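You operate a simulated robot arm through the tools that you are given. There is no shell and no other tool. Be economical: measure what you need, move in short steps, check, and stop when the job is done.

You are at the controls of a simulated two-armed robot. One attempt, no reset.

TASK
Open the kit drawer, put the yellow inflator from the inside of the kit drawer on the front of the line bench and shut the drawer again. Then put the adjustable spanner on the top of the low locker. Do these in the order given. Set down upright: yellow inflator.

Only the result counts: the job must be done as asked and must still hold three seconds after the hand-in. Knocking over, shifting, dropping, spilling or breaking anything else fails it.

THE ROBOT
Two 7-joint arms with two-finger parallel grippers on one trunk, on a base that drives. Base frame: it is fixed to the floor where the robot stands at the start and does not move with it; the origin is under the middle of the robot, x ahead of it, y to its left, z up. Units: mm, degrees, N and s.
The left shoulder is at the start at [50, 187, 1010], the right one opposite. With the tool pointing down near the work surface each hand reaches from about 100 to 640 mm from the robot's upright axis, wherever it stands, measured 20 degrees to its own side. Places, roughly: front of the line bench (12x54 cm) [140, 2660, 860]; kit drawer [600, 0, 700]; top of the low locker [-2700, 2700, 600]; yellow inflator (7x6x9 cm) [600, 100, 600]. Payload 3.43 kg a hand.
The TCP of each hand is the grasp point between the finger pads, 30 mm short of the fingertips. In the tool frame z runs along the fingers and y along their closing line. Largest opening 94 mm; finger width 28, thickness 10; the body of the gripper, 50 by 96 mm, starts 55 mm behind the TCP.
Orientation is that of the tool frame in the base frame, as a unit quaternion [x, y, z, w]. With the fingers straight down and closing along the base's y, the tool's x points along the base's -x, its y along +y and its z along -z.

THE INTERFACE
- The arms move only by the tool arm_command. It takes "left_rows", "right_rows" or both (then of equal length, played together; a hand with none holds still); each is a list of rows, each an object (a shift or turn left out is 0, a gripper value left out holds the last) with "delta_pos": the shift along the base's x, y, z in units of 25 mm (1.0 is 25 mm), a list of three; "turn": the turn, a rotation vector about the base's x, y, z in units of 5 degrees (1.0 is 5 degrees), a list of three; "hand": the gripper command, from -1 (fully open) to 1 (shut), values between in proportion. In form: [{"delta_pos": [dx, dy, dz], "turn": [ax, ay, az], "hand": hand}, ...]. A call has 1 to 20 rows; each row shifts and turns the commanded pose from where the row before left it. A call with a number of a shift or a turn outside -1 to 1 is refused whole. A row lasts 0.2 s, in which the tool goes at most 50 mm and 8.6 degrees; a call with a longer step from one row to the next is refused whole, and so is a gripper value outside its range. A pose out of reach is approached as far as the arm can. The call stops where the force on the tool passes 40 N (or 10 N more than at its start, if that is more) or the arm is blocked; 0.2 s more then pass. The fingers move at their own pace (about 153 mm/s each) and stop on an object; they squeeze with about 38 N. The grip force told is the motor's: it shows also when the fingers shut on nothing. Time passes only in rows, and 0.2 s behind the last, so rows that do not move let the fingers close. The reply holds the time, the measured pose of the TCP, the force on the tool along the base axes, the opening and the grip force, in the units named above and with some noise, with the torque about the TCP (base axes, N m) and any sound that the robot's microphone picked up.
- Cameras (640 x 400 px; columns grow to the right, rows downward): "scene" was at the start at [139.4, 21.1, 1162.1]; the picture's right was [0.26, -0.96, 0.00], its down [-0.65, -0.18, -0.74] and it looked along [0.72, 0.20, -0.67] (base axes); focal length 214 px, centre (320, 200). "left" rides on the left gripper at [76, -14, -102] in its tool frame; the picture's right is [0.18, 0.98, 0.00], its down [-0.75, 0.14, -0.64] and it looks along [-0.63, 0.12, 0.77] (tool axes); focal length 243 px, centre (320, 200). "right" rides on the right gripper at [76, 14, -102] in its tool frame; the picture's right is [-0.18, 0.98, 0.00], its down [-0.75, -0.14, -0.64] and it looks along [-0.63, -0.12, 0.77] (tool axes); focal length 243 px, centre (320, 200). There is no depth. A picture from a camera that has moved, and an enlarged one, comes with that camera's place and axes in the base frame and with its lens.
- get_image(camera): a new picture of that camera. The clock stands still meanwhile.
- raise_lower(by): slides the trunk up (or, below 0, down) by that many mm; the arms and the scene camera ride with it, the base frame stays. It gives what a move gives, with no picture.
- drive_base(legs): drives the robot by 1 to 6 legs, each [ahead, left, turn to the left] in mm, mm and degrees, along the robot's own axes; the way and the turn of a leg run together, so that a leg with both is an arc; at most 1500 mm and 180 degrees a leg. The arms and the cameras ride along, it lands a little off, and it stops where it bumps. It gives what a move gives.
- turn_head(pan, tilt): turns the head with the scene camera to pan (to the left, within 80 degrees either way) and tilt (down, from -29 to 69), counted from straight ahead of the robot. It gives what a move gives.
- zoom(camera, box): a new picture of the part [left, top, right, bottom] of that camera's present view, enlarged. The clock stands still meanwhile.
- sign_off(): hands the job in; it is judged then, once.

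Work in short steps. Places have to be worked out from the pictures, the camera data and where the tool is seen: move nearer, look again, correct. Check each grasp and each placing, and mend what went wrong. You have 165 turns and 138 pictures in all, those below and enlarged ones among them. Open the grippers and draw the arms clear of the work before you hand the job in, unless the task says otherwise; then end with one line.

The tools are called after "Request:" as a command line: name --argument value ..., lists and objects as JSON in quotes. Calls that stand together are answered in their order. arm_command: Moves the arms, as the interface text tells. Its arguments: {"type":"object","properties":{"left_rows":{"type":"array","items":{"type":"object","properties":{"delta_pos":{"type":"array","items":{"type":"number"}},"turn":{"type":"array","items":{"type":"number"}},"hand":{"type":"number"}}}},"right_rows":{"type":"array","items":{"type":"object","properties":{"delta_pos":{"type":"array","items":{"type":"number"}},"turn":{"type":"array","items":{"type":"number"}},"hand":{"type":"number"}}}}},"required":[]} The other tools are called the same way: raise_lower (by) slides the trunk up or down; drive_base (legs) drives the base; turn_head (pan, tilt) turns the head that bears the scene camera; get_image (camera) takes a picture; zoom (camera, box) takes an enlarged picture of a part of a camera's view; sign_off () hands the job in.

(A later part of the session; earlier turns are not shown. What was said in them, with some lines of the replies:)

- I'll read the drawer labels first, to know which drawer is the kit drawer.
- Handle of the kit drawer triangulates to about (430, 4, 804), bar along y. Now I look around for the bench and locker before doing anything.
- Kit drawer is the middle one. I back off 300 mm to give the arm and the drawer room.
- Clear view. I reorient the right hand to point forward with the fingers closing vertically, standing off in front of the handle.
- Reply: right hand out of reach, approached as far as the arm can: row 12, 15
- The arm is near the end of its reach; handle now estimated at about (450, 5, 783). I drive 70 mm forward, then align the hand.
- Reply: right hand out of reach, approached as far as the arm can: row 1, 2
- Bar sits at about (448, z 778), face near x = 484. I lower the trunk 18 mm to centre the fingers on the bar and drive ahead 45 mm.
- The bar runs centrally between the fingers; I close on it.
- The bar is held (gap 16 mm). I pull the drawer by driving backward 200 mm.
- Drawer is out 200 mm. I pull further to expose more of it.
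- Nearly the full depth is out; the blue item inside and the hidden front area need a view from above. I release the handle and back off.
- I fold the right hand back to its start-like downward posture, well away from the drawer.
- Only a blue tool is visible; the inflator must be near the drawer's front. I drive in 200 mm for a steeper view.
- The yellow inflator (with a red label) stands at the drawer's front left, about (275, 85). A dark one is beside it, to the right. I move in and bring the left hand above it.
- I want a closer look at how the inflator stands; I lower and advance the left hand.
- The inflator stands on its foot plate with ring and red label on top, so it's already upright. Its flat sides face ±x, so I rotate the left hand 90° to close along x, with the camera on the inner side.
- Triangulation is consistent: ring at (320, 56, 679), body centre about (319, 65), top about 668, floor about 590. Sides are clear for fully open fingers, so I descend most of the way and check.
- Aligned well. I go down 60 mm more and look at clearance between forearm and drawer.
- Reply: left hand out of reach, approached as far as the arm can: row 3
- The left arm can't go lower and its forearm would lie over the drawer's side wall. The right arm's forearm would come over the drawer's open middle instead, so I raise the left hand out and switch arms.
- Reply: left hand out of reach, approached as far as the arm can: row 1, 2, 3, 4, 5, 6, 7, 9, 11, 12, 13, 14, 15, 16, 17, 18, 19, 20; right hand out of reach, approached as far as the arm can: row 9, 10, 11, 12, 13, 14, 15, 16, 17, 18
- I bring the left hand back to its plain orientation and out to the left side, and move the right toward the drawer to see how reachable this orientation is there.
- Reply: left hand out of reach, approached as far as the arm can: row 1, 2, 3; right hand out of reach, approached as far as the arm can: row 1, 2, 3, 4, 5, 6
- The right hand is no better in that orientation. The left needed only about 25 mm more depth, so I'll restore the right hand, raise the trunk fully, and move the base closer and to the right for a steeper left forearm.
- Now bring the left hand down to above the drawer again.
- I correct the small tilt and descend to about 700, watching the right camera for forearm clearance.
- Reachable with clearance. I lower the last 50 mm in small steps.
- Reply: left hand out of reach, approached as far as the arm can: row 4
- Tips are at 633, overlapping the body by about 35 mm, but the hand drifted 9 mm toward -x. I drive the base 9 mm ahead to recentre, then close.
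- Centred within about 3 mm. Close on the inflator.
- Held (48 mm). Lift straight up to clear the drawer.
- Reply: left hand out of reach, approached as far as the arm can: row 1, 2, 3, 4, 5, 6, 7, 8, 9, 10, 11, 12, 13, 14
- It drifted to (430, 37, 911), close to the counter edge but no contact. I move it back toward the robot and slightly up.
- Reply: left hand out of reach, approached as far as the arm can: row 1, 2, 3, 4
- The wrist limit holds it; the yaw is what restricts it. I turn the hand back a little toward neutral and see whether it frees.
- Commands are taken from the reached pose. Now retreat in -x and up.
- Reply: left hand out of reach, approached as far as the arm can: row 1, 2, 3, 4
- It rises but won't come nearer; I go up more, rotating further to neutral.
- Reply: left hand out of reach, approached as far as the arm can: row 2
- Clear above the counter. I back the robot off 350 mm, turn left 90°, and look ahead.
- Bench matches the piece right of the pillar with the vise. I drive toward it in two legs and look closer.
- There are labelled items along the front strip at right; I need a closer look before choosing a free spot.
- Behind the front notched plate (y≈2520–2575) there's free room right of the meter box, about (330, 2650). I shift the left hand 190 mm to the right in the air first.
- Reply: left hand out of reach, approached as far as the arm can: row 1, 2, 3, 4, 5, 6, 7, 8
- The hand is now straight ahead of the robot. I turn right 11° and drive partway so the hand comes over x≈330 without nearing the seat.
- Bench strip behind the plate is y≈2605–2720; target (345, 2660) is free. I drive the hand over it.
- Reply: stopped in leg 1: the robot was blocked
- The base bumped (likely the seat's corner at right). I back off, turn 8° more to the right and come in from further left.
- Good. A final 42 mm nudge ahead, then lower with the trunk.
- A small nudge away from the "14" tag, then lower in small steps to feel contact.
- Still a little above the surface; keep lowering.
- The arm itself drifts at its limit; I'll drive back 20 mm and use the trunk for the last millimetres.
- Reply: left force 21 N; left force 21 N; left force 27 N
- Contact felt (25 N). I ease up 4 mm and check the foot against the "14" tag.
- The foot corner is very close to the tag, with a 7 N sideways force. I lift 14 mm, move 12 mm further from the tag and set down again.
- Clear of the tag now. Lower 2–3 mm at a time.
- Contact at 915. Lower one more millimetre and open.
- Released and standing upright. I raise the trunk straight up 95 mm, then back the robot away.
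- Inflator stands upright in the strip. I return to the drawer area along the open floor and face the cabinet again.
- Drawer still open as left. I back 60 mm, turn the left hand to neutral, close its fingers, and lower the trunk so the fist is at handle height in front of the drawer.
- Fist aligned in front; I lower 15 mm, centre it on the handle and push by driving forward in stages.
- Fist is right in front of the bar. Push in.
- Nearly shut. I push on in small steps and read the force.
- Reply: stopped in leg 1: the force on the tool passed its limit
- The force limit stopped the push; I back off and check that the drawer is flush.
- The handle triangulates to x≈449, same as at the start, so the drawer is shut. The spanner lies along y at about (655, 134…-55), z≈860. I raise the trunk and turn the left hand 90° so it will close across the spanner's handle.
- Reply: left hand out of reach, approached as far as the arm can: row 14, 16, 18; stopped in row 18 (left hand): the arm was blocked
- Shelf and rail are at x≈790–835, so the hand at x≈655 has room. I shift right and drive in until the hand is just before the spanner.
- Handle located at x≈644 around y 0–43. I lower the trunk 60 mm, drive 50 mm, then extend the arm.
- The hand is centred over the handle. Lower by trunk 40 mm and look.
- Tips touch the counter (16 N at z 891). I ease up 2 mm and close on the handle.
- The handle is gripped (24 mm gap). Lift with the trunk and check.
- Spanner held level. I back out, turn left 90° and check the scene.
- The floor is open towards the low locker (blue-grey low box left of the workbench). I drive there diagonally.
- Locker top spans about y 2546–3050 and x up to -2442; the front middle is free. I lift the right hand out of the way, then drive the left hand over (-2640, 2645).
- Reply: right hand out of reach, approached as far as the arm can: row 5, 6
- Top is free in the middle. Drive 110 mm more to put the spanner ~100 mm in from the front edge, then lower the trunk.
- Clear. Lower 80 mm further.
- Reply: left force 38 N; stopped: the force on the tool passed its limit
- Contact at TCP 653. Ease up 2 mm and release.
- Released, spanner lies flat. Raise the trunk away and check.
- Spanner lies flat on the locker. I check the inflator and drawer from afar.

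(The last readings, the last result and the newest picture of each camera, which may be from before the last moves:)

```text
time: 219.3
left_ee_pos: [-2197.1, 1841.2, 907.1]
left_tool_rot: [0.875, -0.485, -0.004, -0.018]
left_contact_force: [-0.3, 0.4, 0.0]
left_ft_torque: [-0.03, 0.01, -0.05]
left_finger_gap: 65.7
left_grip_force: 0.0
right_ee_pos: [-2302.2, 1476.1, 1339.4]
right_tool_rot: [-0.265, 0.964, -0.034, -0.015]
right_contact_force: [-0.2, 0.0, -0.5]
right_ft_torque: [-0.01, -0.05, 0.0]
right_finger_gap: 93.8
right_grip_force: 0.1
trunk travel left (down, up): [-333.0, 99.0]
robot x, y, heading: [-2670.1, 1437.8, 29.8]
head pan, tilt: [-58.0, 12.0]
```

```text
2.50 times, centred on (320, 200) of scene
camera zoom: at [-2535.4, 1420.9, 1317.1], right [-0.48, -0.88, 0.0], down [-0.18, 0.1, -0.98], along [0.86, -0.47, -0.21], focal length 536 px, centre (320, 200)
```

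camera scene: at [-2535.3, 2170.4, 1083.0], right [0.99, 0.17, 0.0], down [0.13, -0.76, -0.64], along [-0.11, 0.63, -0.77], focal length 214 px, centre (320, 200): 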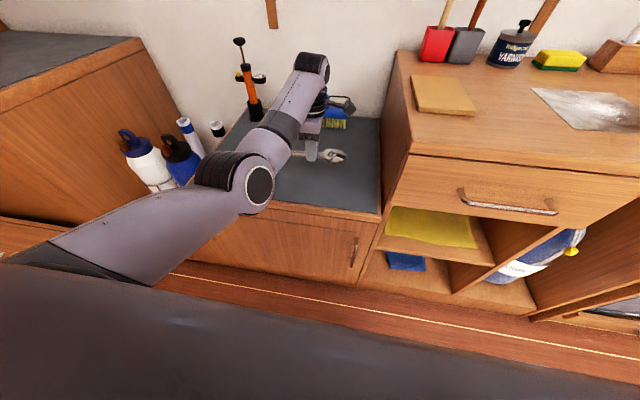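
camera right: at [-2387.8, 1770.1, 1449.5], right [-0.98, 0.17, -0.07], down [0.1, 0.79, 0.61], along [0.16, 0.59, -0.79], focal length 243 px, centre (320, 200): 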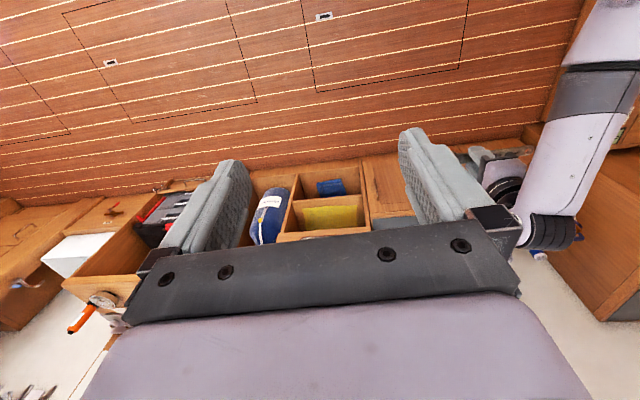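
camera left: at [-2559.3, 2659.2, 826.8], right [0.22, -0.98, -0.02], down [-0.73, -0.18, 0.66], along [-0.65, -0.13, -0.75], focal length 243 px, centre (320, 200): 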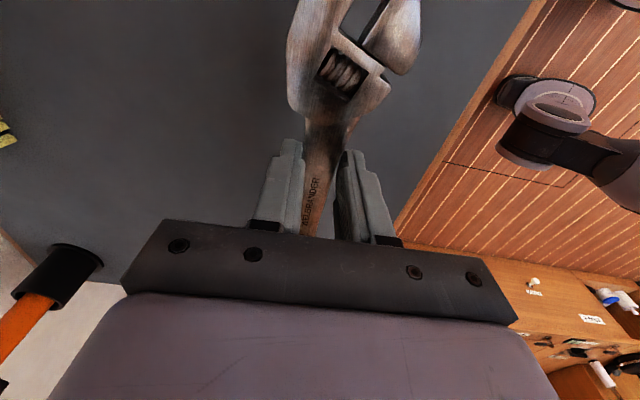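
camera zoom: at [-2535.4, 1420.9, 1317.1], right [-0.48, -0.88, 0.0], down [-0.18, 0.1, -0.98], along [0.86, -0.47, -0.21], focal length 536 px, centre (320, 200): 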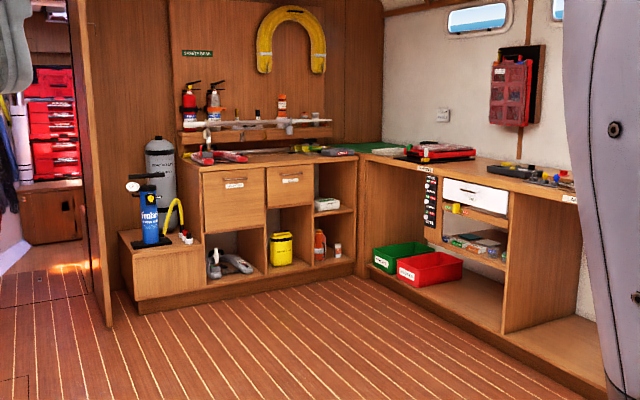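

Request:
zoom --camera "scene" --box '[270, 175, 340, 225]'

```text
8.00 times, centred on (305, 200) of scene
camera zoom: at [-2535.4, 1420.9, 1317.1], right [-0.48, -0.88, 0.0], down [-0.18, 0.1, -0.98], along [0.86, -0.47, -0.21], focal length 1716 px, centre (440, 200)
```

zoom: 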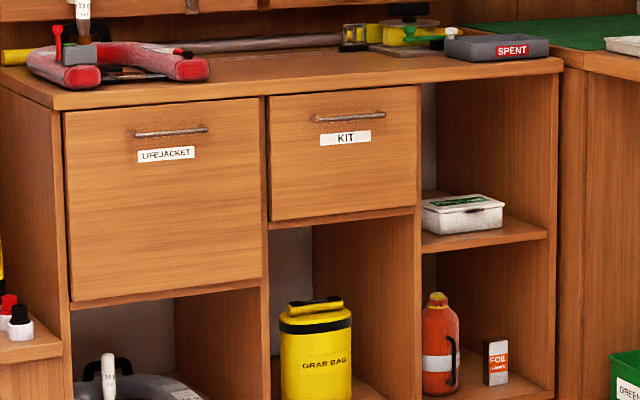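

The drawer is flush with its neighbour, and the inflator and spanner are in place. I open the left gripper fully and hand in.

Request:
arm_command --left_rows '[{"hand": -1}, {"hand": -1}, {"hand": -1}]'

Request:
sign_off

```text
time: 220.1
left_ee_pos: [-2197.8, 1841.5, 907.1]
left_tool_rot: [0.875, -0.485, -0.004, -0.018]
left_contact_force: [-0.4, 1.1, -0.6]
left_ft_torque: [0.02, 0.01, -0.01]
left_finger_gap: 94.1
left_grip_force: 0.0
right_ee_pos: [-2302.0, 1474.5, 1338.8]
right_tool_rot: [-0.264, 0.964, -0.034, -0.017]
right_contact_force: [-0.4, -0.4, 0.1]
right_ft_torque: [-0.01, -0.01, 0.05]
right_finger_gap: 94.2
right_grip_force: 0.2
trunk travel left (down, up): [-333.0, 99.0]
robot x, y, heading: [-2664.2, 1435.1, 29.5]
head pan, tilt: [-58.0, 12.0]
```

```text
The job is handed in.
```

The job is handed in: the yellow inflator stands upright on the front of the line bench, the kit drawer is shut, and the adjustable spanner lies on top of the low locker. On the way, the base bumped once near the line bench (probably the seat) and the inflator's foot may have touched the "14" tag, but pictures showed nothing moved.
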